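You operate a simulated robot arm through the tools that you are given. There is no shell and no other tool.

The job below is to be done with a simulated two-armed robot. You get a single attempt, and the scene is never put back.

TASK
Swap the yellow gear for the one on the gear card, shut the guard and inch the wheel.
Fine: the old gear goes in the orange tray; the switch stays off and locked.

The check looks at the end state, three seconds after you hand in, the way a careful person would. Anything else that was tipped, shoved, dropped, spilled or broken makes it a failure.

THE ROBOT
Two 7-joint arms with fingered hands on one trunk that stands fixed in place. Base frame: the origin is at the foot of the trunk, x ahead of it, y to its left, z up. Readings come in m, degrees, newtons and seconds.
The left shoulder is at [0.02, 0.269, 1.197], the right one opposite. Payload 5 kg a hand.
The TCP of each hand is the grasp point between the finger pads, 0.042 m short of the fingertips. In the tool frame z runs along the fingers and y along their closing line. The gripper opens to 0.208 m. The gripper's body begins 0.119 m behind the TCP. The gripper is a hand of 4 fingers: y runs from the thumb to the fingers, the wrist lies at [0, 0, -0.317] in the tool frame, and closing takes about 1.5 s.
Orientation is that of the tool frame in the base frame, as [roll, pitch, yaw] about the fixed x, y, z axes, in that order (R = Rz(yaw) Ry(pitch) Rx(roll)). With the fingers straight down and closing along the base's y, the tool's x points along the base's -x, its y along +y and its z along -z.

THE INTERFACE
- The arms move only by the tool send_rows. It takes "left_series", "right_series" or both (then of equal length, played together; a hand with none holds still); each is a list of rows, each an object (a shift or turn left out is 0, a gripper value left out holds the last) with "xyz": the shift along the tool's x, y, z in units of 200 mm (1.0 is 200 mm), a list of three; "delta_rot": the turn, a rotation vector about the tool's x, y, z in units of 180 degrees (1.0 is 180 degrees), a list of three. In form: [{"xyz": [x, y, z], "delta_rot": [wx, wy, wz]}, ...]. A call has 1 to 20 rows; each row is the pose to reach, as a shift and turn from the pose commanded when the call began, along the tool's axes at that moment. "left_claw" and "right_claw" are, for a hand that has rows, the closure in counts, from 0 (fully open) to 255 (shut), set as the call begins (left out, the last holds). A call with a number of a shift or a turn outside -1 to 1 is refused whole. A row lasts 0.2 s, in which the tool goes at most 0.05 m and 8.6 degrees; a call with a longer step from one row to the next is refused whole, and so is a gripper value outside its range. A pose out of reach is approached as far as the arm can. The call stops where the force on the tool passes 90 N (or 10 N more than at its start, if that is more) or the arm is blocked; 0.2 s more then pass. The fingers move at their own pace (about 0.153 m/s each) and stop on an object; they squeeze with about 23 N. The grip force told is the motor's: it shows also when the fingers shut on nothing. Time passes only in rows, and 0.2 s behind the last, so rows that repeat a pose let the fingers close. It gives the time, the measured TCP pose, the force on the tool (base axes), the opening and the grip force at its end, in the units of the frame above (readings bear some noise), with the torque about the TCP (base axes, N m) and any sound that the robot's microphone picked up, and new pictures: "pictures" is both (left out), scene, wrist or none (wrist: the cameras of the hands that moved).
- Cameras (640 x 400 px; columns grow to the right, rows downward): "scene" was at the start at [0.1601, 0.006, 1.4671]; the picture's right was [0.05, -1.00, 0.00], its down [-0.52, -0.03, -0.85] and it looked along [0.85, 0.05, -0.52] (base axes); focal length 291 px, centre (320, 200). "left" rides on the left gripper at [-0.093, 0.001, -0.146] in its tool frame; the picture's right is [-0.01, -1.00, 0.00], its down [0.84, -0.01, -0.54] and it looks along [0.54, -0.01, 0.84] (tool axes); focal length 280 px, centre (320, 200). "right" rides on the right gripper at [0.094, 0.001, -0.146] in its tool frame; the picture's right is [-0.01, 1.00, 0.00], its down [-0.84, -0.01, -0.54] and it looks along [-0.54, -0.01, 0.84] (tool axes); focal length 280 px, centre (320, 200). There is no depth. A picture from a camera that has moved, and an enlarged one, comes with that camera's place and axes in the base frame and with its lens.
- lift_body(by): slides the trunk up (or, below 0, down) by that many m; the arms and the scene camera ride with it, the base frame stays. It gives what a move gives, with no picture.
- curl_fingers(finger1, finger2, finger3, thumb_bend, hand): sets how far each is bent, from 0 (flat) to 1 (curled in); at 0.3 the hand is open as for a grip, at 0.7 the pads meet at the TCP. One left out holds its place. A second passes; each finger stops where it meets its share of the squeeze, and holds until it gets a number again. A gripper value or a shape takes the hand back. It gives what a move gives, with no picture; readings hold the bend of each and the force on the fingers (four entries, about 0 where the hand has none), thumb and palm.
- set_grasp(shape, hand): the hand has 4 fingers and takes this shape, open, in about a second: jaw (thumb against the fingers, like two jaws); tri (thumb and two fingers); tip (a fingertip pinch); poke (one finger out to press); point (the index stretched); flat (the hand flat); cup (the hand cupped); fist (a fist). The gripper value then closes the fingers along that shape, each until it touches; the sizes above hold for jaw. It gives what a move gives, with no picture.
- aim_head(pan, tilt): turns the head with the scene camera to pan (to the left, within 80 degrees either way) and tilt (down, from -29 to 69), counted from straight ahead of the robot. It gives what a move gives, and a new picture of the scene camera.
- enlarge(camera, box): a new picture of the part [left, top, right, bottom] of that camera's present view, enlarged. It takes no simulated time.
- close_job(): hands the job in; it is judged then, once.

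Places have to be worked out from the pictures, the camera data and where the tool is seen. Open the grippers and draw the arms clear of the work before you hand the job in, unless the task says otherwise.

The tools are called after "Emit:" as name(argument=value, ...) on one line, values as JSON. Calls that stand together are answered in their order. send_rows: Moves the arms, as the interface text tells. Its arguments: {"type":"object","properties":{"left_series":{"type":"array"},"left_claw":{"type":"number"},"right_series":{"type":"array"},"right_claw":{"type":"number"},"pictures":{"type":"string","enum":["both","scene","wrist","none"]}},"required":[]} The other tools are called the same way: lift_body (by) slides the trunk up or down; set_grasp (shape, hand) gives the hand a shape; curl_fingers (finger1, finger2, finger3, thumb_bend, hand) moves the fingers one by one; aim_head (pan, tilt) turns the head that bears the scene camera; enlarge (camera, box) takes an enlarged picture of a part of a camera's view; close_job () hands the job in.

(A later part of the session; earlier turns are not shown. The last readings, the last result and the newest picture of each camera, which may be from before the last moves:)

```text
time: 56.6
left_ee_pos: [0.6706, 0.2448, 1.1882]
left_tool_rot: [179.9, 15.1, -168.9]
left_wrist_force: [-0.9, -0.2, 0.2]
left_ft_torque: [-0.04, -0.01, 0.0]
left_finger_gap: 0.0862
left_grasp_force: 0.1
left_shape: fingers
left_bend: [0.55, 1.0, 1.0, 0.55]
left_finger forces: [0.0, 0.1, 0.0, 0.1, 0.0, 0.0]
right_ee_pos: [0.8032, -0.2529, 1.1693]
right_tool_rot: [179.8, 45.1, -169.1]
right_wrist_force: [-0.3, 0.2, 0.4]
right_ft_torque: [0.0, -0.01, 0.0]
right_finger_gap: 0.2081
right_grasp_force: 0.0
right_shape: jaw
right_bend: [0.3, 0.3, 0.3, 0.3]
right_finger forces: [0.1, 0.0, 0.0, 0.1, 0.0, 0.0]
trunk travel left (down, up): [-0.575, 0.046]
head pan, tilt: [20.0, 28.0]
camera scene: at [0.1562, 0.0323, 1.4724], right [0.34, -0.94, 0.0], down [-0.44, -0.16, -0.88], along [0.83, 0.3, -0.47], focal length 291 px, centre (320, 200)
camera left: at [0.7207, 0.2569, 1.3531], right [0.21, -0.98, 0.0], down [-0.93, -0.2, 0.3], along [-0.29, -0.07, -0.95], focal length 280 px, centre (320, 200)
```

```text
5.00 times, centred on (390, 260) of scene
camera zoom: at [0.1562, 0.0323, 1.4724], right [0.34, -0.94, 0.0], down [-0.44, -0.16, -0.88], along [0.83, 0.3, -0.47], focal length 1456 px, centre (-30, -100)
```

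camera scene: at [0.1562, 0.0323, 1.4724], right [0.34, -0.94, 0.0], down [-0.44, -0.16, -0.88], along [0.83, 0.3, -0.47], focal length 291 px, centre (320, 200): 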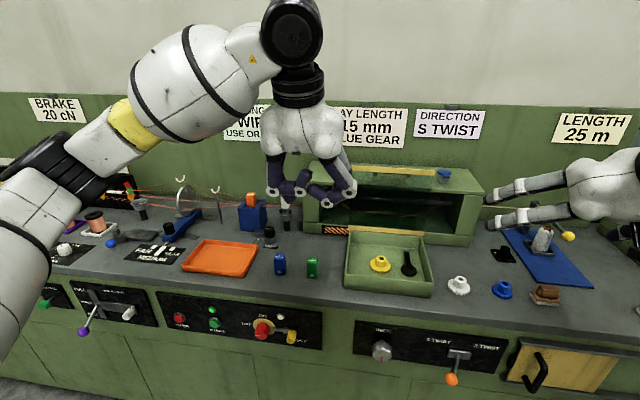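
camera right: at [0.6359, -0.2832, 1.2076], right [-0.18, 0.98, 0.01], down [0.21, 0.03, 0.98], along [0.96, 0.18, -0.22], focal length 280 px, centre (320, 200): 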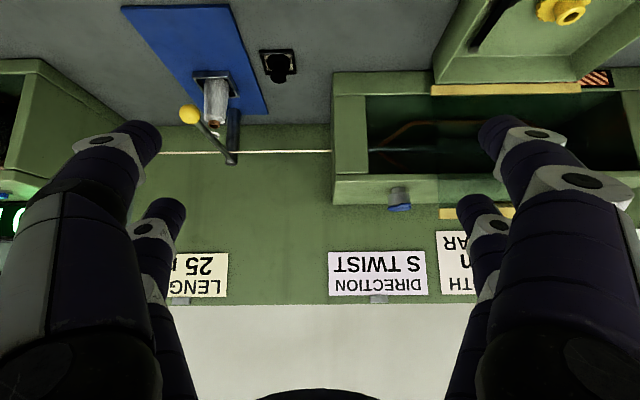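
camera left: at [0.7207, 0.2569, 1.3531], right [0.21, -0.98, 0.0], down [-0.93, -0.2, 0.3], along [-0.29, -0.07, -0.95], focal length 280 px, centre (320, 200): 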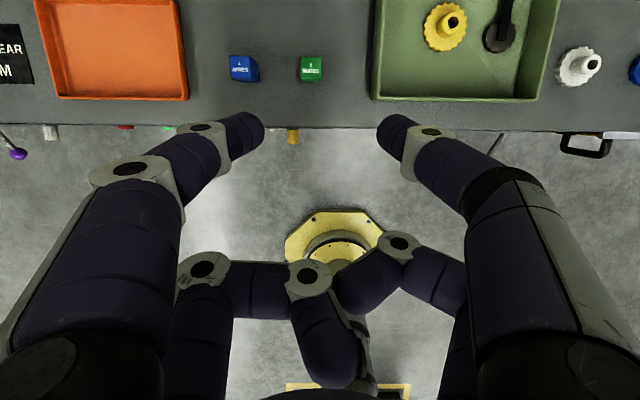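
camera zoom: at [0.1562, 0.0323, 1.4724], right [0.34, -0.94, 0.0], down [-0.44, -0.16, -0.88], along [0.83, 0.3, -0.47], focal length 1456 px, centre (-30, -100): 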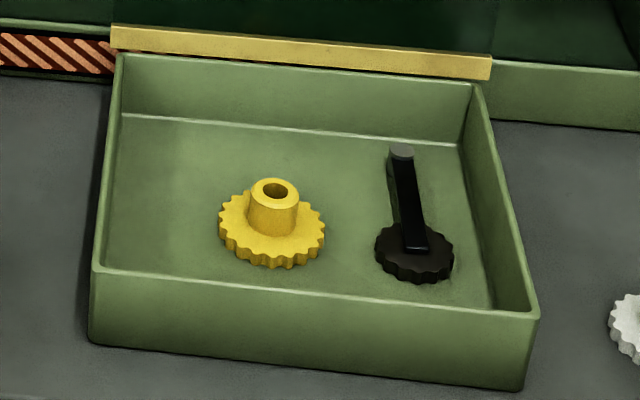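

Triangulated: yellow hub top ≈ (0.876, 0.095, 0.901), disc ≈ 0.877; idler at (0.881, 0.011); tray centre ≈ (0.745, 0.59). I narrow the pinch opening to about 5 cm and move the left hand above the yellow gear.

Emit:
curl_fingers(hand="left", finger1=0.61, thumb_bend=0.61)

Emit:
send_rows(left_series=[{"xyz": [-0.066, -0.133, 0.08]}, {"xyz": [-0.132, -0.266, 0.18]}, {"xyz": [-0.198, -0.4, 0.3]}, {"xyz": [-0.264, -0.533, 0.44]}, {"xyz": [-0.33, -0.666, 0.58]}, {"xyz": [-0.395, -0.8, 0.71]}, {"xyz": [-0.461, -0.9325, 0.84]}, {"xyz": [-0.461, -0.9325, 0.84]}], pictures="both")

Emit:
enlarge(camera="left", box=[160, 0, 480, 200])

Emit:
enlarge(camera="scene", box=[320, 130, 480, 300])

```text
time: 57.6
left_ee_pos: [0.6698, 0.2462, 1.1873]
left_tool_rot: [-179.9, 15.0, -168.9]
left_wrist_force: [-0.6, 0.0, 0.0]
left_ft_torque: [-0.03, 0.04, -0.01]
left_finger_gap: 0.0557
left_grasp_force: 0.0
left_shape: fingers
left_bend: [0.61, 1.0, 1.0, 0.61]
left_finger forces: [0.0, 0.1, 0.0, 0.0, 0.0, 0.0]
right_ee_pos: [0.8035, -0.2531, 1.1701]
right_tool_rot: [179.9, 44.9, -169.1]
right_wrist_force: [-0.3, 0.2, -0.2]
right_ft_torque: [-0.01, -0.02, 0.0]
right_finger_gap: 0.208
right_grasp_force: 0.0
right_shape: jaw
right_bend: [0.3, 0.3, 0.3, 0.3]
right_finger forces: [0.0, 0.0, 0.0, 0.0, 0.0, 0.0]
trunk travel left (down, up): [-0.575, 0.046]
head pan, tilt: [20.0, 28.0]
```

```text
time: 59.5
left_ee_pos: [0.8372, 0.0905, 1.0493]
left_tool_rot: [179.9, 15.0, -168.9]
left_wrist_force: [-0.7, 0.5, -0.3]
left_ft_torque: [-0.08, -0.03, -0.04]
left_finger_gap: 0.0558
left_grasp_force: 0.1
left_shape: fingers
left_bend: [0.61, 1.0, 1.0, 0.61]
left_finger forces: [0.0, 0.1, 0.1, 0.0, 0.0, 0.0]
right_ee_pos: [0.8041, -0.2517, 1.1712]
right_tool_rot: [-180.0, 45.0, -169.2]
right_wrist_force: [-0.9, 0.3, 0.5]
right_ft_torque: [-0.02, -0.01, -0.07]
right_finger_gap: 0.208
right_grasp_force: 0.1
right_shape: jaw
right_bend: [0.3, 0.3, 0.3, 0.3]
right_finger forces: [0.1, 0.0, 0.0, 0.0, 0.0, 0.0]
trunk travel left (down, up): [-0.575, 0.046]
head pan, tilt: [20.0, 28.0]
camera scene: at [0.1559, 0.0327, 1.4726], right [0.34, -0.94, 0.0], down [-0.44, -0.16, -0.88], along [0.83, 0.3, -0.47], focal length 291 px, centre (320, 200)
camera left: at [0.8881, 0.1015, 1.2154], right [0.21, -0.98, 0.0], down [-0.93, -0.2, 0.3], along [-0.29, -0.07, -0.95], focal length 280 px, centre (320, 200)
```

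scene: 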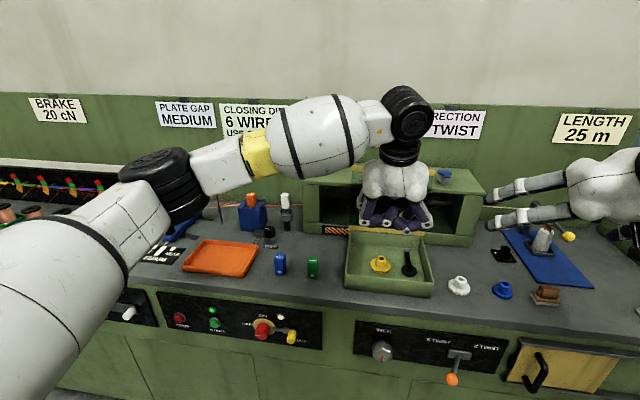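
left: 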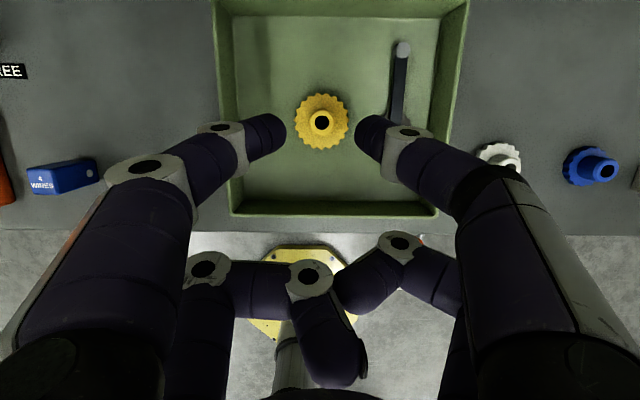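

```text
2.00 times, centred on (320, 100) of left
camera zoom: at [0.8881, 0.1015, 1.2154], right [0.21, -0.98, 0.0], down [-0.93, -0.2, 0.3], along [-0.29, -0.07, -0.95], focal length 561 px, centre (320, 400)
```

zoom: 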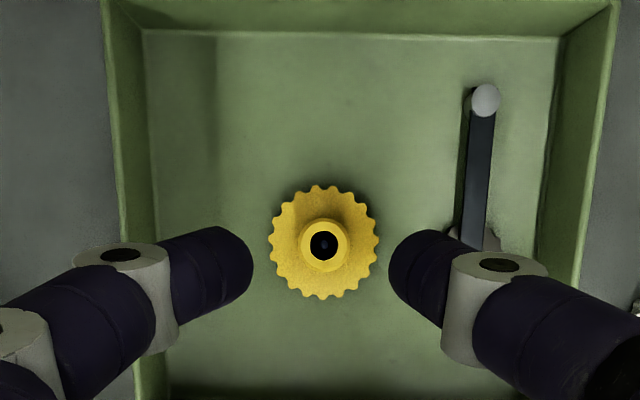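

```text
2.35 times, centred on (400, 215) of scene
camera zoom: at [0.1559, 0.0327, 1.4726], right [0.34, -0.94, 0.0], down [-0.44, -0.16, -0.88], along [0.83, 0.3, -0.47], focal length 685 px, centre (132, 165)
```

zoom: 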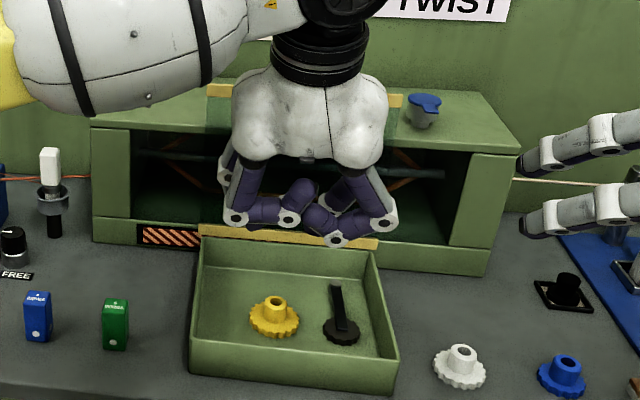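

The gear sits right between the two fingertips. Descending most of the way, then a check.

Emit:
send_rows(left_series=[{"xyz": [0.03, -0.004, 0.13]}, {"xyz": [0.06, -0.008, 0.26]}, {"xyz": [0.09, -0.012, 0.39]}, {"xyz": [0.12, -0.015, 0.5]}, {"xyz": [0.12, -0.015, 0.5]}], pictures="none")

Emit:
enlarge(camera="left", box=[200, 40, 440, 190])

Emit:
enlarge(camera="scene", box=[330, 180, 450, 300])

```text
time: 60.6
left_ee_pos: [0.8399, 0.0859, 0.9475]
left_tool_rot: [179.9, 14.9, -169.0]
left_wrist_force: [0.1, 0.3, 0.7]
left_ft_torque: [0.01, -0.01, -0.03]
left_finger_gap: 0.0556
left_grasp_force: 0.1
left_shape: fingers
left_bend: [0.61, 1.0, 1.0, 0.61]
left_finger forces: [0.0, 0.1, 0.0, 0.1, 0.1, 0.0]
right_ee_pos: [0.804, -0.2525, 1.1691]
right_tool_rot: [179.9, 45.0, -169.1]
right_wrist_force: [0.3, 0.2, -0.2]
right_ft_torque: [-0.03, 0.0, 0.0]
right_finger_gap: 0.208
right_grasp_force: 0.1
right_shape: jaw
right_bend: [0.3, 0.3, 0.3, 0.3]
right_finger forces: [0.0, 0.0, 0.1, 0.0, 0.0, 0.0]
trunk travel left (down, up): [-0.575, 0.046]
head pan, tilt: [20.0, 28.0]
```

```text
2.67 times, centred on (320, 115) of left
camera zoom: at [0.8904, 0.0971, 1.1131], right [0.21, -0.98, 0.0], down [-0.93, -0.19, 0.3], along [-0.29, -0.07, -0.95], focal length 748 px, centre (320, 427)
```

zoom: 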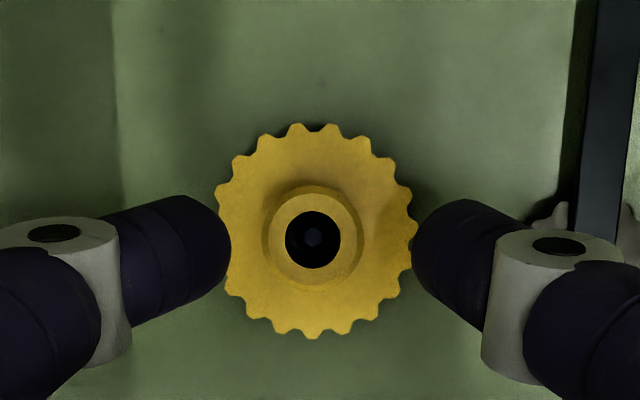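

```text
3.33 times, centred on (390, 240) of scene
camera zoom: at [0.156, 0.0323, 1.4725], right [0.34, -0.94, 0.0], down [-0.44, -0.16, -0.88], along [0.83, 0.3, -0.47], focal length 970 px, centre (87, 67)
```

zoom: 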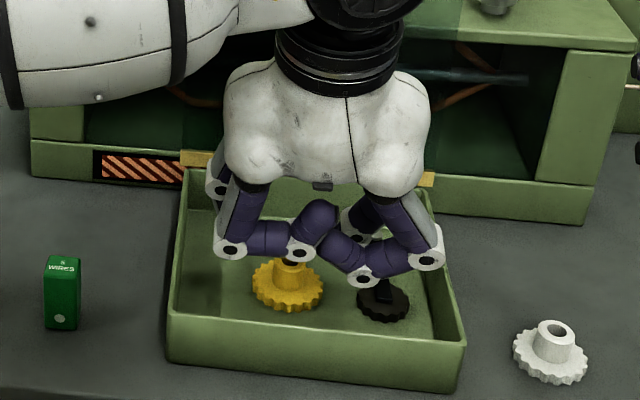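

Aligned within 2 mm. Descending the last 3 cm with that small correction.

Emit:
send_rows(left_series=[{"xyz": [0.01, 0.01, 0.055]}, {"xyz": [0.02, 0.0175, 0.11]}, {"xyz": [0.027, 0.0175, 0.158]}, {"xyz": [0.027, 0.0175, 0.158]}], pictures="none")

Emit:
enlarge(camera="left", box=[200, 40, 440, 190])

Emit:
enlarge(camera="scene", box=[340, 200, 440, 290])

```text
time: 61.6
left_ee_pos: [0.8426, 0.0893, 0.9141]
left_tool_rot: [180.0, 15.0, -169.0]
left_wrist_force: [0.1, -0.8, 1.1]
left_ft_torque: [-0.04, -0.04, -0.03]
left_finger_gap: 0.0553
left_grasp_force: 0.3
left_shape: fingers
left_bend: [0.61, 1.0, 1.0, 0.61]
left_finger forces: [0.1, 0.0, 0.0, 0.0, 0.5, 0.0]
right_ee_pos: [0.8038, -0.2525, 1.1702]
right_tool_rot: [180.0, 45.0, -169.1]
right_wrist_force: [-0.7, 0.2, -0.3]
right_ft_torque: [-0.04, -0.01, 0.01]
right_finger_gap: 0.2081
right_grasp_force: 0.0
right_shape: jaw
right_bend: [0.3, 0.3, 0.3, 0.3]
right_finger forces: [0.0, 0.0, 0.0, 0.0, 0.1, 0.1]
trunk travel left (down, up): [-0.575, 0.046]
head pan, tilt: [20.0, 28.0]
```

```text
2.67 times, centred on (320, 115) of left
camera zoom: at [0.8925, 0.1007, 1.0805], right [0.21, -0.98, 0.0], down [-0.93, -0.2, 0.3], along [-0.3, -0.07, -0.95], focal length 748 px, centre (320, 427)
```

zoom: 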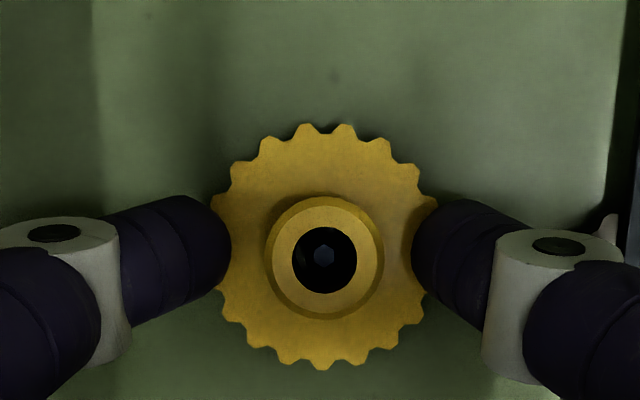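

```text
4.44 times, centred on (390, 245) of scene
camera zoom: at [0.1562, 0.0323, 1.4724], right [0.34, -0.94, 0.0], down [-0.44, -0.16, -0.88], along [0.83, 0.3, -0.47], focal length 1294 px, centre (9, 0)
```

zoom: 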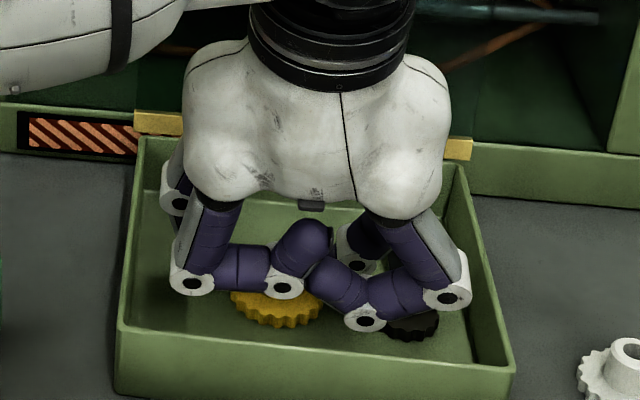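

The hub is exactly between the tips and at their level. Closing finger 1 and thumb on it.

Emit:
curl_fingers(hand="left", finger1=0.75, thumb_bend=0.75)

Emit:
enlarge(camera="left", box=[200, 40, 440, 190])

```text
time: 62.6
left_ee_pos: [0.8429, 0.0881, 0.9147]
left_tool_rot: [-180.0, 15.0, -169.0]
left_wrist_force: [6.7, -15.3, 1.7]
left_ft_torque: [-0.52, -0.31, -0.58]
left_finger_gap: 0.0454
left_grasp_force: 15.5
left_shape: fingers
left_bend: [0.61, 1.0, 1.0, 0.68]
left_finger forces: [7.3, 0.0, 0.0, 0.0, 22.8, 0.0]
right_ee_pos: [0.8039, -0.2543, 1.1692]
right_tool_rot: [179.8, 44.9, -169.2]
right_wrist_force: [0.3, -0.1, 0.5]
right_ft_torque: [0.03, 0.03, 0.04]
right_finger_gap: 0.2079
right_grasp_force: 0.1
right_shape: jaw
right_bend: [0.3, 0.3, 0.3, 0.3]
right_finger forces: [0.0, 0.0, 0.1, 0.1, 0.1, 0.0]
trunk travel left (down, up): [-0.575, 0.046]
head pan, tilt: [20.0, 28.0]
```

```text
2.67 times, centred on (320, 115) of left
camera zoom: at [0.8926, 0.0988, 1.0807], right [0.2, -0.98, 0.0], down [-0.93, -0.19, 0.3], along [-0.29, -0.07, -0.95], focal length 748 px, centre (320, 427)
```

zoom: 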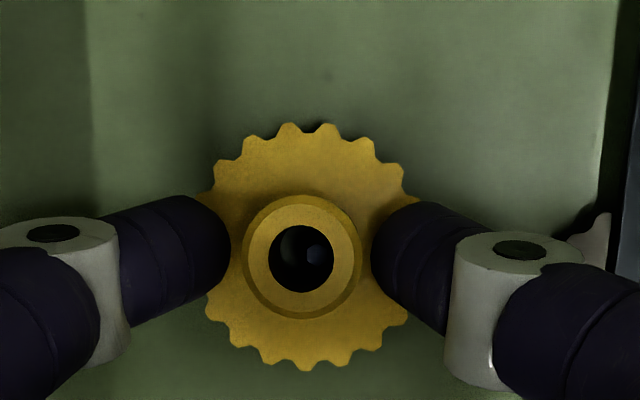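

The thumb closed and pushed the gear sideways while finger 1 was stopped early, probably its tip on the gear's disc. I reopen, raise 5 mm, and close both evenly by position.

Emit:
curl_fingers(hand="left", finger1=0.61, thumb_bend=0.61)

Emit:
send_rows(left_series=[{"xyz": [-0.004, 0, -0.015]}, {"xyz": [-0.007, 0, -0.026]}, {"xyz": [-0.007, 0, -0.026]}], pictures="none")

Emit:
enlarge(camera="left", box=[200, 40, 440, 190])

Emit:
curl_fingers(hand="left", finger1=0.66, thumb_bend=0.64)

Emit:
enlarge(camera="left", box=[200, 40, 440, 190])

```text
time: 63.6
left_ee_pos: [0.8421, 0.0888, 0.9147]
left_tool_rot: [-179.9, 15.0, -168.9]
left_wrist_force: [1.5, 0.4, -0.3]
left_ft_torque: [-0.05, -0.02, 0.0]
left_finger_gap: 0.0544
left_grasp_force: 0.1
left_shape: fingers
left_bend: [0.61, 1.0, 1.0, 0.61]
left_finger forces: [0.0, 0.0, 0.1, 0.1, 0.5, 0.0]
right_ee_pos: [0.8033, -0.2532, 1.169]
right_tool_rot: [179.9, 45.0, -169.1]
right_wrist_force: [0.0, -0.1, -0.7]
right_ft_torque: [-0.03, -0.02, 0.0]
right_finger_gap: 0.2077
right_grasp_force: 0.1
right_shape: jaw
right_bend: [0.3, 0.3, 0.3, 0.3]
right_finger forces: [0.0, 0.0, 0.0, 0.0, 0.0, 0.0]
trunk travel left (down, up): [-0.575, 0.046]
head pan, tilt: [20.0, 28.0]
```

```text
time: 64.5
left_ee_pos: [0.8427, 0.0891, 0.9201]
left_tool_rot: [-179.9, 15.1, -168.9]
left_wrist_force: [0.1, 0.9, 0.4]
left_ft_torque: [0.0, -0.02, 0.0]
left_finger_gap: 0.0548
left_grasp_force: 0.2
left_shape: fingers
left_bend: [0.61, 1.0, 1.0, 0.61]
left_finger forces: [0.0, 0.1, 0.0, 0.0, 0.0, 0.0]
right_ee_pos: [0.8045, -0.2521, 1.1705]
right_tool_rot: [179.9, 45.0, -169.0]
right_wrist_force: [-0.7, 0.1, 0.8]
right_ft_torque: [0.0, 0.01, 0.02]
right_finger_gap: 0.2079
right_grasp_force: 0.0
right_shape: jaw
right_bend: [0.3, 0.3, 0.3, 0.3]
right_finger forces: [0.1, 0.0, 0.0, 0.1, 0.1, 0.0]
trunk travel left (down, up): [-0.575, 0.046]
head pan, tilt: [20.0, 28.0]
```

```text
2.67 times, centred on (320, 115) of left
camera zoom: at [0.8925, 0.1006, 1.0855], right [0.21, -0.98, 0.0], down [-0.93, -0.2, 0.3], along [-0.29, -0.07, -0.95], focal length 748 px, centre (320, 427)
```

zoom: 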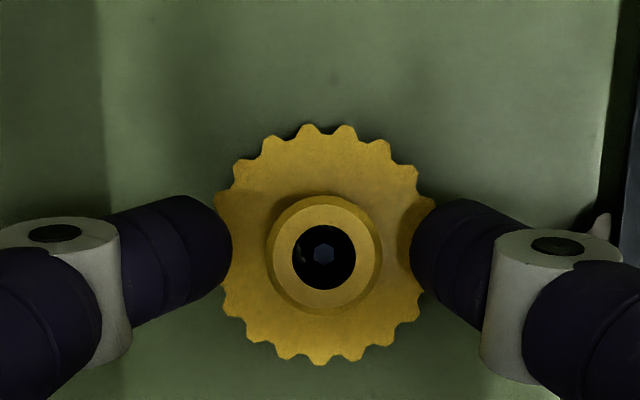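

```text
time: 65.5
left_ee_pos: [0.8422, 0.0893, 0.9205]
left_tool_rot: [180.0, 15.0, -168.9]
left_wrist_force: [-0.4, -0.1, -0.2]
left_ft_torque: [0.01, -0.02, 0.0]
left_finger_gap: 0.0378
left_grasp_force: 0.8
left_shape: fingers
left_bend: [0.65, 1.0, 1.0, 0.64]
left_finger forces: [1.0, 0.0, 0.0, 0.0, 0.7, 0.0]
right_ee_pos: [0.8033, -0.2529, 1.1694]
right_tool_rot: [179.9, 45.1, -169.1]
right_wrist_force: [-0.3, -1.0, 0.5]
right_ft_torque: [0.01, 0.05, -0.01]
right_finger_gap: 0.208
right_grasp_force: 0.1
right_shape: jaw
right_bend: [0.3, 0.3, 0.3, 0.3]
right_finger forces: [0.0, 0.1, 0.1, 0.1, 0.0, 0.1]
trunk travel left (down, up): [-0.575, 0.046]
head pan, tilt: [20.0, 28.0]
```

```text
2.67 times, centred on (320, 115) of left
camera zoom: at [0.8924, 0.1006, 1.0854], right [0.21, -0.98, 0.0], down [-0.93, -0.2, 0.3], along [-0.3, -0.07, -0.95], focal length 748 px, centre (320, 427)
```

zoom: 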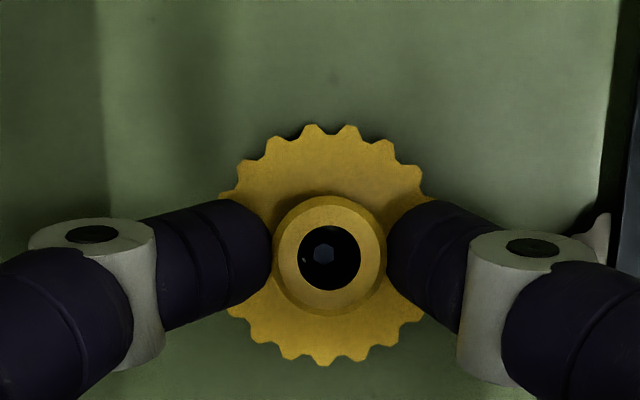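

Both tips now touch the hub lightly and evenly. Tightening finger 1 to its full share and the thumb just a little.

Emit:
curl_fingers(hand="left", finger1=0.72, thumb_bend=0.65)

Emit:
enlarge(camera="left", box=[200, 40, 440, 190])

```text
time: 66.5
left_ee_pos: [0.8424, 0.0892, 0.9208]
left_tool_rot: [180.0, 15.0, -168.9]
left_wrist_force: [0.4, 2.0, 2.7]
left_ft_torque: [-0.03, -0.13, 0.04]
left_finger_gap: 0.0351
left_grasp_force: 6.6
left_shape: fingers
left_bend: [0.67, 1.0, 1.0, 0.64]
left_finger forces: [7.1, 0.0, 0.0, 0.0, 5.3, 0.0]
right_ee_pos: [0.8032, -0.2517, 1.1699]
right_tool_rot: [179.9, 45.0, -169.0]
right_wrist_force: [-0.5, -0.2, -0.1]
right_ft_torque: [0.0, 0.01, 0.03]
right_finger_gap: 0.2081
right_grasp_force: 0.1
right_shape: jaw
right_bend: [0.3, 0.3, 0.3, 0.3]
right_finger forces: [0.0, 0.0, 0.0, 0.1, 0.0, 0.0]
trunk travel left (down, up): [-0.575, 0.046]
head pan, tilt: [20.0, 28.0]
```

```text
2.67 times, centred on (320, 115) of left
camera zoom: at [0.8924, 0.1008, 1.0856], right [0.21, -0.98, 0.0], down [-0.93, -0.2, 0.3], along [-0.29, -0.07, -0.95], focal length 748 px, centre (320, 427)
```

zoom: 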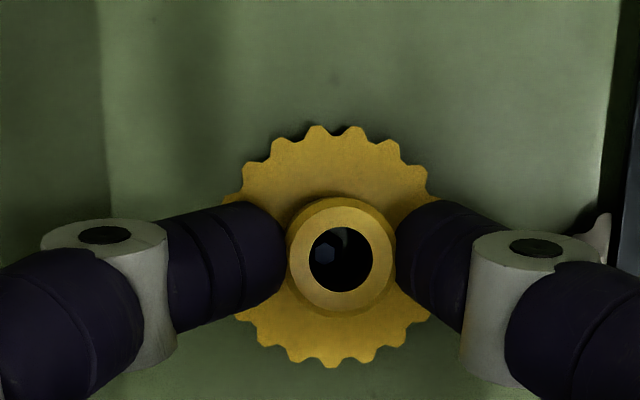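

Grip is about 6 N on each side, nearly balanced. Lifting straight up 3 cm.

Emit:
send_rows(left_series=[{"xyz": [-0.01, 0, -0.036]}, {"xyz": [-0.02, 0, -0.073]}, {"xyz": [-0.03, 0, -0.11]}, {"xyz": [-0.039, 0, -0.145]}, {"xyz": [-0.039, 0, -0.145]}], pictures="none")

Emit:
enlarge(camera="left", box=[200, 40, 440, 190])

Emit:
enlarge(camera="scene", box=[340, 200, 440, 290])

```text
time: 67.7
left_ee_pos: [0.8422, 0.0895, 0.9504]
left_tool_rot: [179.9, 15.0, -168.8]
left_wrist_force: [0.0, 0.8, 0.2]
left_ft_torque: [0.0, 0.04, 0.01]
left_finger_gap: 0.035
left_grasp_force: 5.8
left_shape: fingers
left_bend: [0.67, 1.0, 1.0, 0.64]
left_finger forces: [5.9, 0.0, 0.0, 0.0, 5.9, 0.1]
right_ee_pos: [0.8043, -0.252, 1.169]
right_tool_rot: [180.0, 45.0, -169.0]
right_wrist_force: [0.1, 0.5, -0.3]
right_ft_torque: [0.01, 0.02, 0.0]
right_finger_gap: 0.2081
right_grasp_force: 0.0
right_shape: jaw
right_bend: [0.3, 0.3, 0.3, 0.3]
right_finger forces: [0.1, 0.0, 0.0, 0.1, 0.1, 0.0]
trunk travel left (down, up): [-0.575, 0.046]
head pan, tilt: [20.0, 28.0]
```

```text
2.67 times, centred on (320, 115) of left
camera zoom: at [0.8927, 0.1004, 1.1153], right [0.21, -0.98, 0.0], down [-0.93, -0.19, 0.3], along [-0.3, -0.07, -0.95], focal length 748 px, centre (320, 427)
```

zoom: 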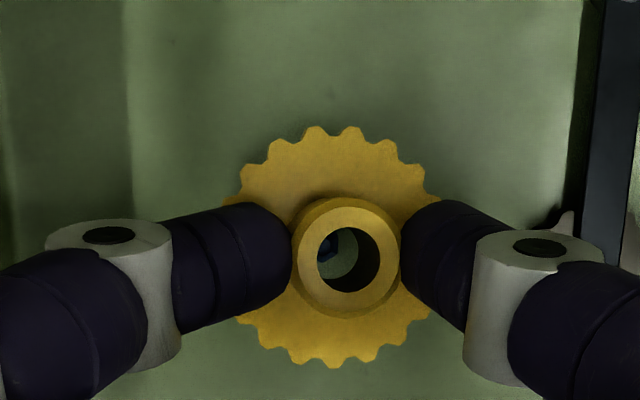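

```text
4.44 times, centred on (390, 245) of scene
camera zoom: at [0.1562, 0.0323, 1.4724], right [0.34, -0.94, 0.0], down [-0.44, -0.16, -0.88], along [0.83, 0.3, -0.47], focal length 1294 px, centre (9, 0)
```

zoom: 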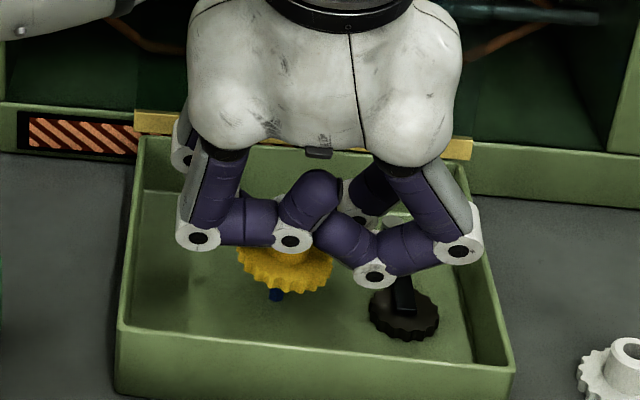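

The yellow gear came off the peg cleanly and is held steady (5.9 N each side). Lifting well clear, then carrying it left toward the tray.

Emit:
send_rows(left_series=[{"xyz": [-0.035, 0, -0.13]}, {"xyz": [-0.075, 0, -0.28]}, {"xyz": [-0.115, 0, -0.43]}, {"xyz": [-0.155, 0, -0.58]}, {"xyz": [-0.195, 0, -0.724]}, {"xyz": [-0.195, 0.05, -0.724]}, {"xyz": [-0.19, 0.2, -0.726]}, {"xyz": [-0.18, 0.38, -0.73]}, {"xyz": [-0.17, 0.56, -0.735]}, {"xyz": [-0.16, 0.74, -0.74]}, {"xyz": [-0.15, 0.9, -0.74]}, {"xyz": [-0.15, 0.95, -0.74]}, {"xyz": [-0.15, 0.95, -0.74]}], pictures="both")

```text
time: 70.5
left_ee_pos: [0.7971, 0.2735, 1.1003]
left_tool_rot: [180.0, 15.0, -169.0]
left_wrist_force: [-0.5, 0.9, -0.8]
left_ft_torque: [-0.02, 0.03, -0.01]
left_finger_gap: 0.0351
left_grasp_force: 6.1
left_shape: fingers
left_bend: [0.67, 1.0, 1.0, 0.64]
left_finger forces: [5.9, 0.1, 0.0, 0.1, 5.9, 0.1]
right_ee_pos: [0.8039, -0.2518, 1.1691]
right_tool_rot: [179.9, 45.0, -169.0]
right_wrist_force: [0.4, 0.1, -0.1]
right_ft_torque: [0.01, 0.0, 0.03]
right_finger_gap: 0.2078
right_grasp_force: 0.1
right_shape: jaw
right_bend: [0.3, 0.3, 0.3, 0.3]
right_finger forces: [0.1, 0.1, 0.0, 0.0, 0.1, 0.0]
trunk travel left (down, up): [-0.575, 0.046]
head pan, tilt: [20.0, 28.0]
camera scene: at [0.1562, 0.0324, 1.4724], right [0.34, -0.94, 0.0], down [-0.44, -0.16, -0.88], along [0.83, 0.3, -0.47], focal length 291 px, centre (320, 200)
camera left: at [0.8474, 0.2847, 1.2655], right [0.21, -0.98, 0.0], down [-0.93, -0.19, 0.3], along [-0.3, -0.07, -0.95], focal length 280 px, centre (320, 200)
```

scene: 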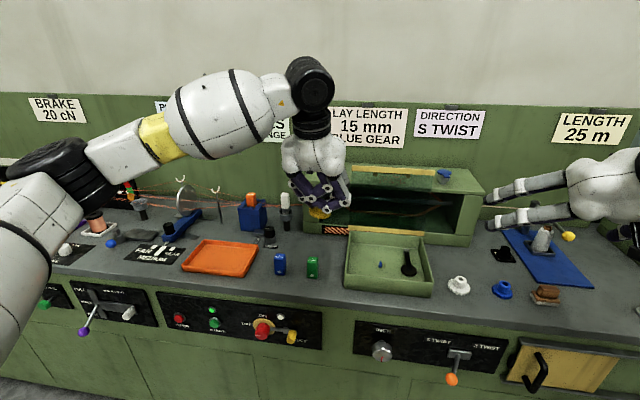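
left: 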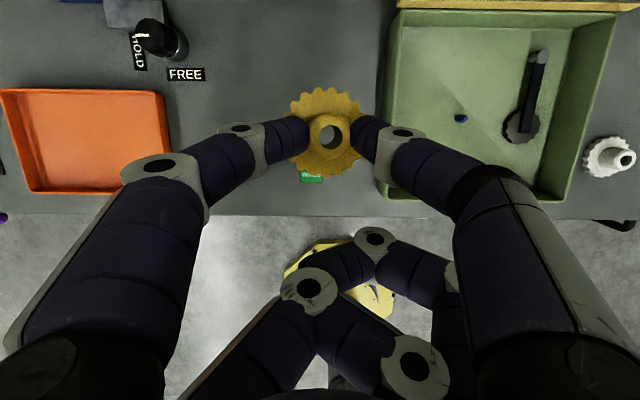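

Gear firmly held; peg in the box is visible. Continuing left to above the tray.

Emit:
send_rows(left_series=[{"xyz": [0.01, 0.1, 0]}, {"xyz": [0.02, 0.28, -0.005]}, {"xyz": [0.03, 0.46, -0.01]}, {"xyz": [0.045, 0.64, -0.015]}, {"xyz": [0.055, 0.8, -0.02]}, {"xyz": [0.06, 0.85, -0.02]}], pictures="none")

Emit:
send_rows(left_series=[{"xyz": [0.015, 0.15, 0]}, {"xyz": [0.03, 0.33, -0.005]}, {"xyz": [0.045, 0.5, -0.01]}, {"xyz": [0.06, 0.65, -0.015]}, {"xyz": [0.065, 0.75, -0.015]}, {"xyz": [0.065, 0.75, -0.015]}], pictures="both")

```text
time: 71.8
left_ee_pos: [0.7524, 0.4381, 1.1017]
left_tool_rot: [-180.0, 15.0, -169.0]
left_wrist_force: [0.0, -0.3, -0.3]
left_ft_torque: [0.01, -0.01, 0.03]
left_finger_gap: 0.0348
left_grasp_force: 6.0
left_shape: fingers
left_bend: [0.67, 1.0, 1.0, 0.64]
left_finger forces: [5.9, 0.1, 0.1, 0.1, 6.0, 0.0]
right_ee_pos: [0.804, -0.2522, 1.1696]
right_tool_rot: [179.9, 45.0, -169.2]
right_wrist_force: [-0.1, 0.8, -0.1]
right_ft_torque: [0.04, -0.02, 0.0]
right_finger_gap: 0.2077
right_grasp_force: 0.1
right_shape: jaw
right_bend: [0.3, 0.3, 0.3, 0.3]
right_finger forces: [0.0, 0.1, 0.0, 0.0, 0.1, 0.0]
trunk travel left (down, up): [-0.575, 0.046]
head pan, tilt: [20.0, 28.0]
```

```text
time: 73.2
left_ee_pos: [0.7115, 0.5846, 1.101]
left_tool_rot: [-180.0, 15.0, -169.0]
left_wrist_force: [0.8, -0.3, 0.0]
left_ft_torque: [0.04, 0.02, -0.03]
left_finger_gap: 0.0349
left_grasp_force: 5.8
left_shape: fingers
left_bend: [0.67, 1.0, 1.0, 0.64]
left_finger forces: [5.9, 0.1, 0.1, 0.1, 6.0, 0.0]
right_ee_pos: [0.8036, -0.2531, 1.1695]
right_tool_rot: [179.9, 45.0, -169.2]
right_wrist_force: [-0.4, -1.0, 0.3]
right_ft_torque: [0.01, -0.02, 0.01]
right_finger_gap: 0.208
right_grasp_force: 0.1
right_shape: jaw
right_bend: [0.3, 0.3, 0.3, 0.3]
right_finger forces: [0.0, 0.0, 0.1, 0.1, 0.0, 0.0]
trunk travel left (down, up): [-0.575, 0.046]
head pan, tilt: [20.0, 28.0]
camera scene: at [0.1562, 0.0321, 1.4724], right [0.34, -0.94, 0.0], down [-0.44, -0.16, -0.88], along [0.83, 0.3, -0.47], focal length 291 px, centre (320, 200)
camera left: at [0.7605, 0.5941, 1.2666], right [0.2, -0.98, 0.0], down [-0.93, -0.19, 0.3], along [-0.29, -0.07, -0.95], focal length 280 px, centre (320, 200)
```

scene: 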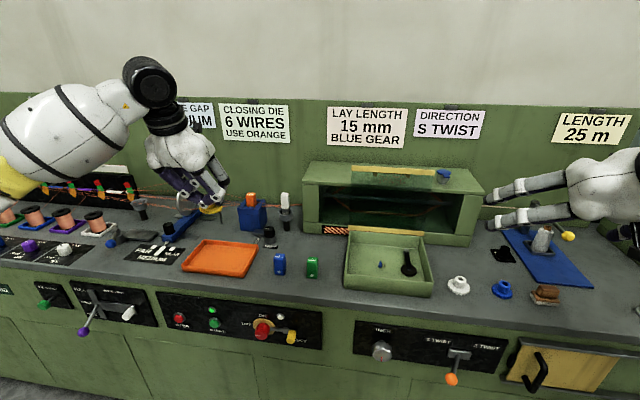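
left: 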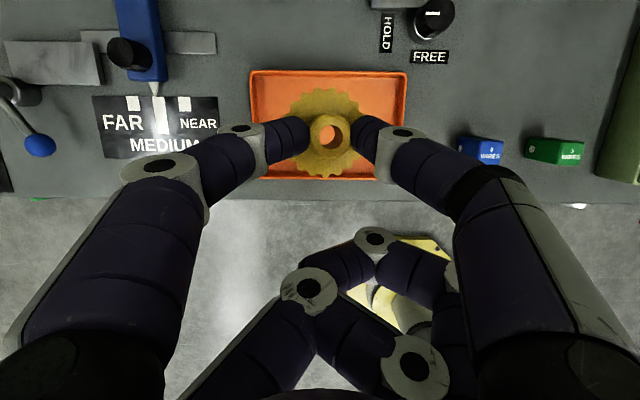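

The gear is above the tray's centre. Descending to just above the tray floor.

Emit:
send_rows(left_series=[{"xyz": [0.04, 0, 0.15]}, {"xyz": [0.085, 0, 0.31]}, {"xyz": [0.13, 0, 0.48]}, {"xyz": [0.175, 0, 0.65]}, {"xyz": [0.21, 0, 0.78]}, {"xyz": [0.22, 0, 0.815]}, {"xyz": [0.22, 0, 0.815]}], pictures="wrist")

Emit:
enlarge(camera="scene", box=[150, 190, 290, 290])

```text
time: 74.8
left_ee_pos: [0.7097, 0.583, 0.9327]
left_tool_rot: [180.0, 15.0, -168.8]
left_wrist_force: [0.0, -0.1, 0.6]
left_ft_torque: [-0.03, -0.01, 0.02]
left_finger_gap: 0.035
left_grasp_force: 5.9
left_shape: fingers
left_bend: [0.67, 1.0, 1.0, 0.64]
left_finger forces: [5.9, 0.1, 0.0, 0.0, 6.0, 0.0]
right_ee_pos: [0.8039, -0.2522, 1.1693]
right_tool_rot: [179.9, 45.0, -169.2]
right_wrist_force: [0.7, 0.9, 0.2]
right_ft_torque: [-0.01, 0.0, -0.02]
right_finger_gap: 0.2077
right_grasp_force: 0.0
right_shape: jaw
right_bend: [0.3, 0.3, 0.3, 0.3]
right_finger forces: [0.0, 0.1, 0.1, 0.0, 0.0, 0.1]
trunk travel left (down, up): [-0.575, 0.046]
head pan, tilt: [20.0, 28.0]
camera left: at [0.76, 0.5952, 1.0981], right [0.21, -0.98, 0.0], down [-0.93, -0.2, 0.3], along [-0.29, -0.07, -0.95], focal length 280 px, centre (320, 200)
```

left: 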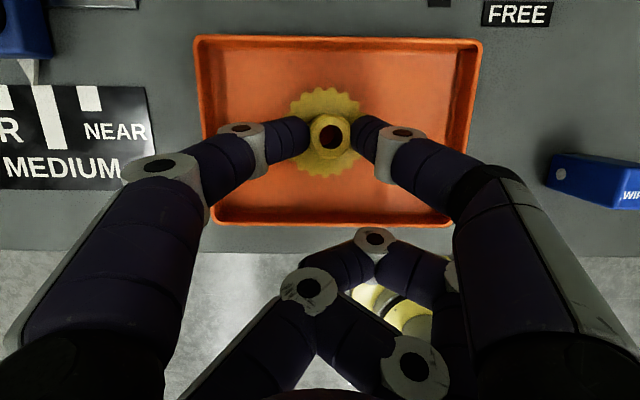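

```text
4.00 times, centred on (220, 240) of scene
camera zoom: at [0.1561, 0.0323, 1.4724], right [0.34, -0.94, 0.0], down [-0.44, -0.16, -0.88], along [0.83, 0.3, -0.47], focal length 1164 px, centre (720, 40)
```

zoom: 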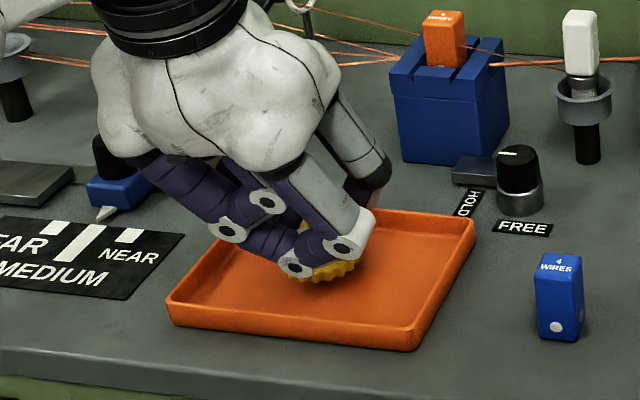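

About 2 cm to go. Lowering gently until the tray floor is felt.

Emit:
send_rows(left_series=[{"xyz": [0.008, 0, 0.029]}, {"xyz": [0.016, 0, 0.058]}, {"xyz": [0.021, 0, 0.077]}, {"xyz": [0.021, 0, 0.077]}], pictures="none")

Emit:
enlarge(camera="scene", box=[180, 215, 280, 285])

Emit:
enlarge(camera="left", box=[200, 40, 440, 190])

```text
time: 75.8
left_ee_pos: [0.7087, 0.5843, 0.9164]
left_tool_rot: [179.9, 15.0, -168.9]
left_wrist_force: [-0.7, 1.1, 2.9]
left_ft_torque: [-0.08, -0.15, 0.02]
left_finger_gap: 0.0347
left_grasp_force: 6.1
left_shape: fingers
left_bend: [0.67, 1.0, 1.0, 0.64]
left_finger forces: [6.4, 0.0, 0.0, 0.0, 5.8, 0.1]
right_ee_pos: [0.8027, -0.2529, 1.1699]
right_tool_rot: [179.9, 45.0, -169.0]
right_wrist_force: [-0.5, -0.5, 0.4]
right_ft_torque: [0.0, -0.02, -0.01]
right_finger_gap: 0.2079
right_grasp_force: 0.1
right_shape: jaw
right_bend: [0.3, 0.3, 0.3, 0.3]
right_finger forces: [0.0, 0.0, 0.1, 0.0, 0.0, 0.0]
trunk travel left (down, up): [-0.575, 0.046]
head pan, tilt: [20.0, 28.0]
```

```text
5.71 times, centred on (230, 250) of scene
camera zoom: at [0.1559, 0.0322, 1.4725], right [0.34, -0.94, 0.0], down [-0.44, -0.16, -0.88], along [0.83, 0.3, -0.47], focal length 1664 px, centre (834, -86)
```

zoom: 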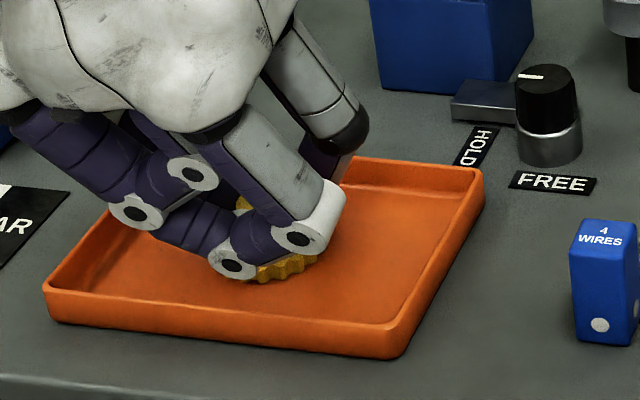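

```text
2.67 times, centred on (320, 115) of left
camera zoom: at [0.7588, 0.5947, 1.0829], right [0.21, -0.98, 0.0], down [-0.93, -0.2, 0.3], along [-0.29, -0.07, -0.95], focal length 748 px, centre (320, 427)
```

zoom: 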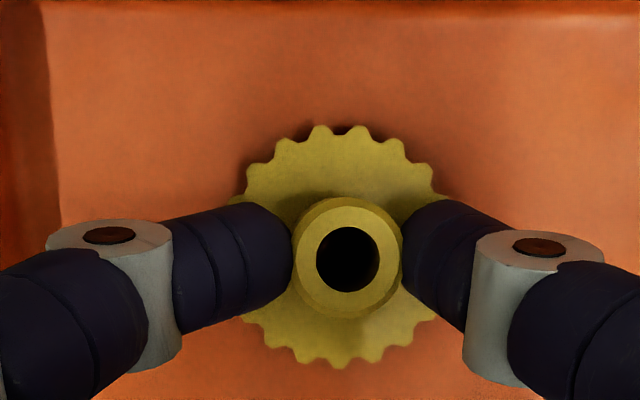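

The gear rests on the tray floor (3 N upward). Opening the pinch.

Emit:
curl_fingers(hand="left", finger1=0.6, thumb_bend=0.6)

Emit:
send_rows(left_series=[{"xyz": [-0.01, 0, -0.04]}, {"xyz": [-0.04, 0, -0.15]}, {"xyz": [-0.08, 0, -0.3]}, {"xyz": [-0.12, 0, -0.45]}, {"xyz": [-0.17, 0, -0.62]}, {"xyz": [-0.21, 0, -0.78]}, {"xyz": [-0.21, 0, -0.78]}], pictures="wrist")

Emit:
enlarge(camera="scene", box=[150, 190, 290, 290])

```text
time: 76.8
left_ee_pos: [0.7088, 0.5829, 0.917]
left_tool_rot: [-180.0, 15.0, -168.8]
left_wrist_force: [0.0, 0.3, 0.3]
left_ft_torque: [-0.03, -0.01, 0.02]
left_finger_gap: 0.0597
left_grasp_force: 0.0
left_shape: fingers
left_bend: [0.6, 1.0, 1.0, 0.6]
left_finger forces: [0.1, 0.0, 0.1, 0.0, 0.0, 0.1]
right_ee_pos: [0.8046, -0.2525, 1.1695]
right_tool_rot: [179.9, 45.0, -169.1]
right_wrist_force: [-0.2, -0.4, 0.2]
right_ft_torque: [0.01, 0.0, 0.04]
right_finger_gap: 0.2082
right_grasp_force: 0.1
right_shape: jaw
right_bend: [0.3, 0.3, 0.3, 0.3]
right_finger forces: [0.0, 0.0, 0.0, 0.0, 0.0, 0.0]
trunk travel left (down, up): [-0.575, 0.046]
head pan, tilt: [20.0, 28.0]
```

```text
time: 78.5
left_ee_pos: [0.7092, 0.5856, 1.0792]
left_tool_rot: [-180.0, 14.9, -168.9]
left_wrist_force: [-0.1, -0.2, -0.7]
left_ft_torque: [0.0, 0.01, 0.02]
left_finger_gap: 0.0597
left_grasp_force: 0.1
left_shape: fingers
left_bend: [0.6, 1.0, 1.0, 0.6]
left_finger forces: [0.1, 0.0, 0.1, 0.0, 0.0, 0.0]
right_ee_pos: [0.8041, -0.2518, 1.1686]
right_tool_rot: [179.9, 45.0, -169.2]
right_wrist_force: [0.0, 0.3, -0.4]
right_ft_torque: [-0.06, 0.03, 0.0]
right_finger_gap: 0.2077
right_grasp_force: 0.0
right_shape: jaw
right_bend: [0.3, 0.3, 0.3, 0.3]
right_finger forces: [0.1, 0.1, 0.0, 0.0, 0.0, 0.1]
trunk travel left (down, up): [-0.575, 0.046]
head pan, tilt: [20.0, 28.0]
camera left: at [0.76, 0.5957, 1.2426], right [0.21, -0.98, 0.0], down [-0.93, -0.2, 0.3], along [-0.3, -0.07, -0.95], focal length 280 px, centre (320, 200)
```

left: 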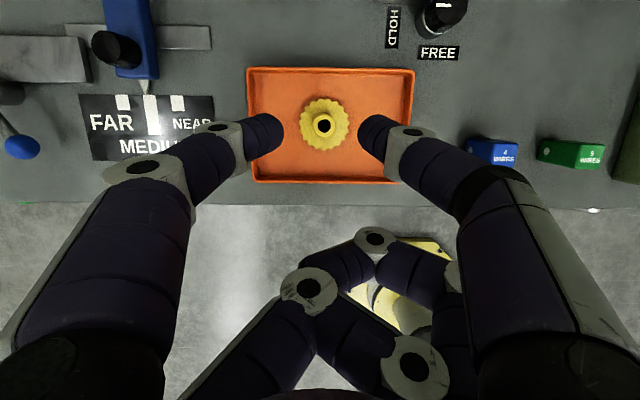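

```text
4.00 times, centred on (220, 240) of scene
camera zoom: at [0.1564, 0.0325, 1.4723], right [0.34, -0.94, 0.0], down [-0.44, -0.16, -0.88], along [0.83, 0.3, -0.47], focal length 1164 px, centre (720, 40)
```

zoom: 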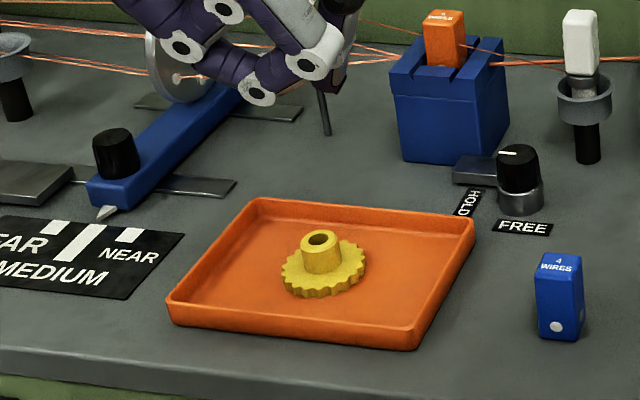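

The yellow gear stands upright in the orange tray. Now the right hand: same pinch shape, tilt reduced to 20°, and move above the blue gear.

Emit:
set_grasp(hand="right", shape="point")

Emit:
curl_fingers(hand="right", finger1=0.6, thumb_bend=0.6)

Emit:
send_rows(right_series=[{"xyz": [-0.005, -0.01, 0.12], "delta_rot": [0, 0.03, 0]}, {"xyz": [-0.012, -0.02, 0.25], "delta_rot": [0, 0.06, 0]}, {"xyz": [-0.018, -0.03, 0.38], "delta_rot": [0, 0.09, 0]}, {"xyz": [-0.025, -0.045, 0.51], "delta_rot": [0, 0.12, 0]}, {"xyz": [-0.03, -0.055, 0.64], "delta_rot": [0, 0.139, 0]}, {"xyz": [-0.035, -0.061, 0.746], "delta_rot": [0, 0.139, 0]}, {"xyz": [-0.035, -0.061, 0.746], "delta_rot": [0, 0.139, 0]}], pictures="both")

Emit:
enlarge(camera="right", box=[160, 40, 480, 240])

```text
time: 79.3
left_ee_pos: [0.7083, 0.5853, 1.078]
left_tool_rot: [180.0, 15.0, -168.9]
left_wrist_force: [0.1, 1.1, -0.4]
left_ft_torque: [-0.03, 0.01, -0.02]
left_finger_gap: 0.0595
left_grasp_force: 0.1
left_shape: fingers
left_bend: [0.6, 1.0, 1.0, 0.6]
left_finger forces: [0.0, 0.1, 0.0, 0.0, 0.1, 0.0]
right_ee_pos: [0.804, -0.252, 1.1701]
right_tool_rot: [179.8, 44.9, -169.3]
right_wrist_force: [-0.4, 0.2, 0.6]
right_ft_torque: [0.09, -0.06, 0.04]
right_finger_gap: 0.0
right_grasp_force: 0.0
right_shape: point
right_bend: [0.7, 1.0, 1.0, 0.39]
right_finger forces: [0.1, 0.0, 0.0, 0.0, 0.0, 0.1]
trunk travel left (down, up): [-0.575, 0.046]
head pan, tilt: [20.0, 28.0]
```

```text
time: 80.3
left_ee_pos: [0.7091, 0.5845, 1.0776]
left_tool_rot: [179.9, 15.0, -168.9]
left_wrist_force: [0.1, 0.6, -0.8]
left_ft_torque: [0.03, -0.02, -0.01]
left_finger_gap: 0.0597
left_grasp_force: 0.0
left_shape: fingers
left_bend: [0.6, 1.0, 1.0, 0.6]
left_finger forces: [0.1, 0.0, 0.0, 0.1, 0.0, 0.0]
right_ee_pos: [0.8035, -0.253, 1.1689]
right_tool_rot: [179.9, 45.0, -169.1]
right_wrist_force: [0.9, -0.5, 0.2]
right_ft_torque: [0.02, 0.01, 0.03]
right_finger_gap: 0.06
right_grasp_force: 0.0
right_shape: fingers
right_bend: [0.6, 1.0, 1.0, 0.6]
right_finger forces: [0.1, 0.1, 0.0, 0.1, 0.0, 0.0]
trunk travel left (down, up): [-0.575, 0.046]
head pan, tilt: [20.0, 28.0]
```

```text
time: 82.0
left_ee_pos: [0.7086, 0.5836, 1.0774]
left_tool_rot: [-180.0, 15.0, -168.9]
left_wrist_force: [-0.6, -0.7, 0.0]
left_ft_torque: [-0.02, 0.0, -0.01]
left_finger_gap: 0.0598
left_grasp_force: 0.0
left_shape: fingers
left_bend: [0.6, 1.0, 1.0, 0.6]
left_finger forces: [0.1, 0.1, 0.0, 0.0, 0.0, 0.1]
right_ee_pos: [0.9163, -0.2418, 1.0657]
right_tool_rot: [180.0, 20.0, -169.1]
right_wrist_force: [-0.1, 0.8, -0.5]
right_ft_torque: [-0.01, -0.02, 0.03]
right_finger_gap: 0.0602
right_grasp_force: 0.1
right_shape: fingers
right_bend: [0.6, 1.0, 1.0, 0.6]
right_finger forces: [0.0, 0.0, 0.0, 0.0, 0.0, 0.0]
trunk travel left (down, up): [-0.575, 0.046]
head pan, tilt: [20.0, 28.0]
camera scene: at [0.1559, 0.0323, 1.4725], right [0.34, -0.94, 0.0], down [-0.44, -0.16, -0.88], along [0.83, 0.3, -0.47], focal length 291 px, centre (320, 200)
camera right: at [0.7792, -0.2661, 1.1735], right [-0.18, 0.98, 0.01], down [0.6, 0.1, 0.79], along [0.78, 0.14, -0.61], focal length 280 px, centre (320, 200)
```

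scene: 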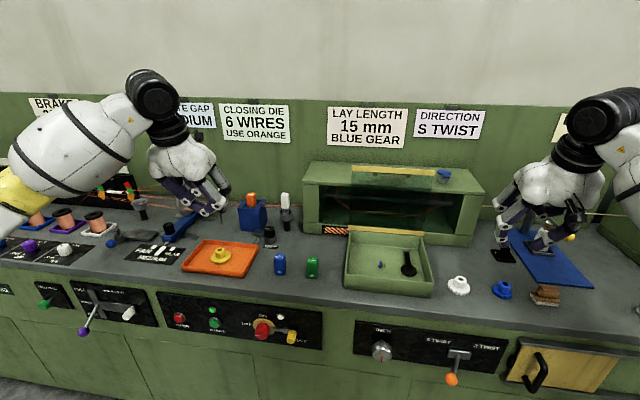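
right: 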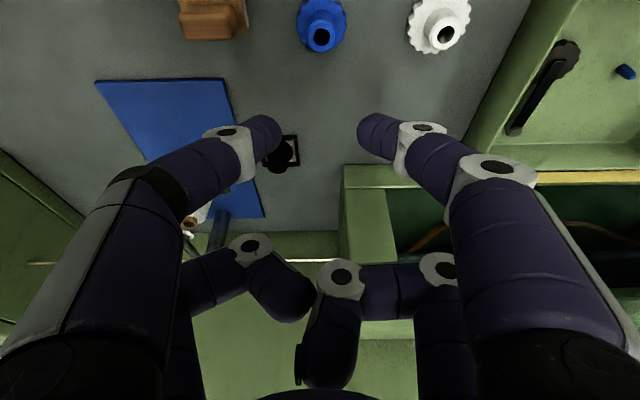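

```text
2.00 times, centred on (320, 140) of right
camera zoom: at [0.7792, -0.2661, 1.1735], right [-0.18, 0.98, 0.01], down [0.6, 0.1, 0.79], along [0.78, 0.14, -0.61], focal length 561 px, centre (320, 320)
```

zoom: 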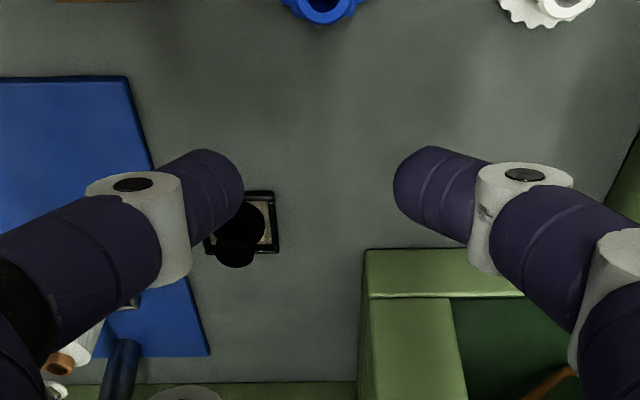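

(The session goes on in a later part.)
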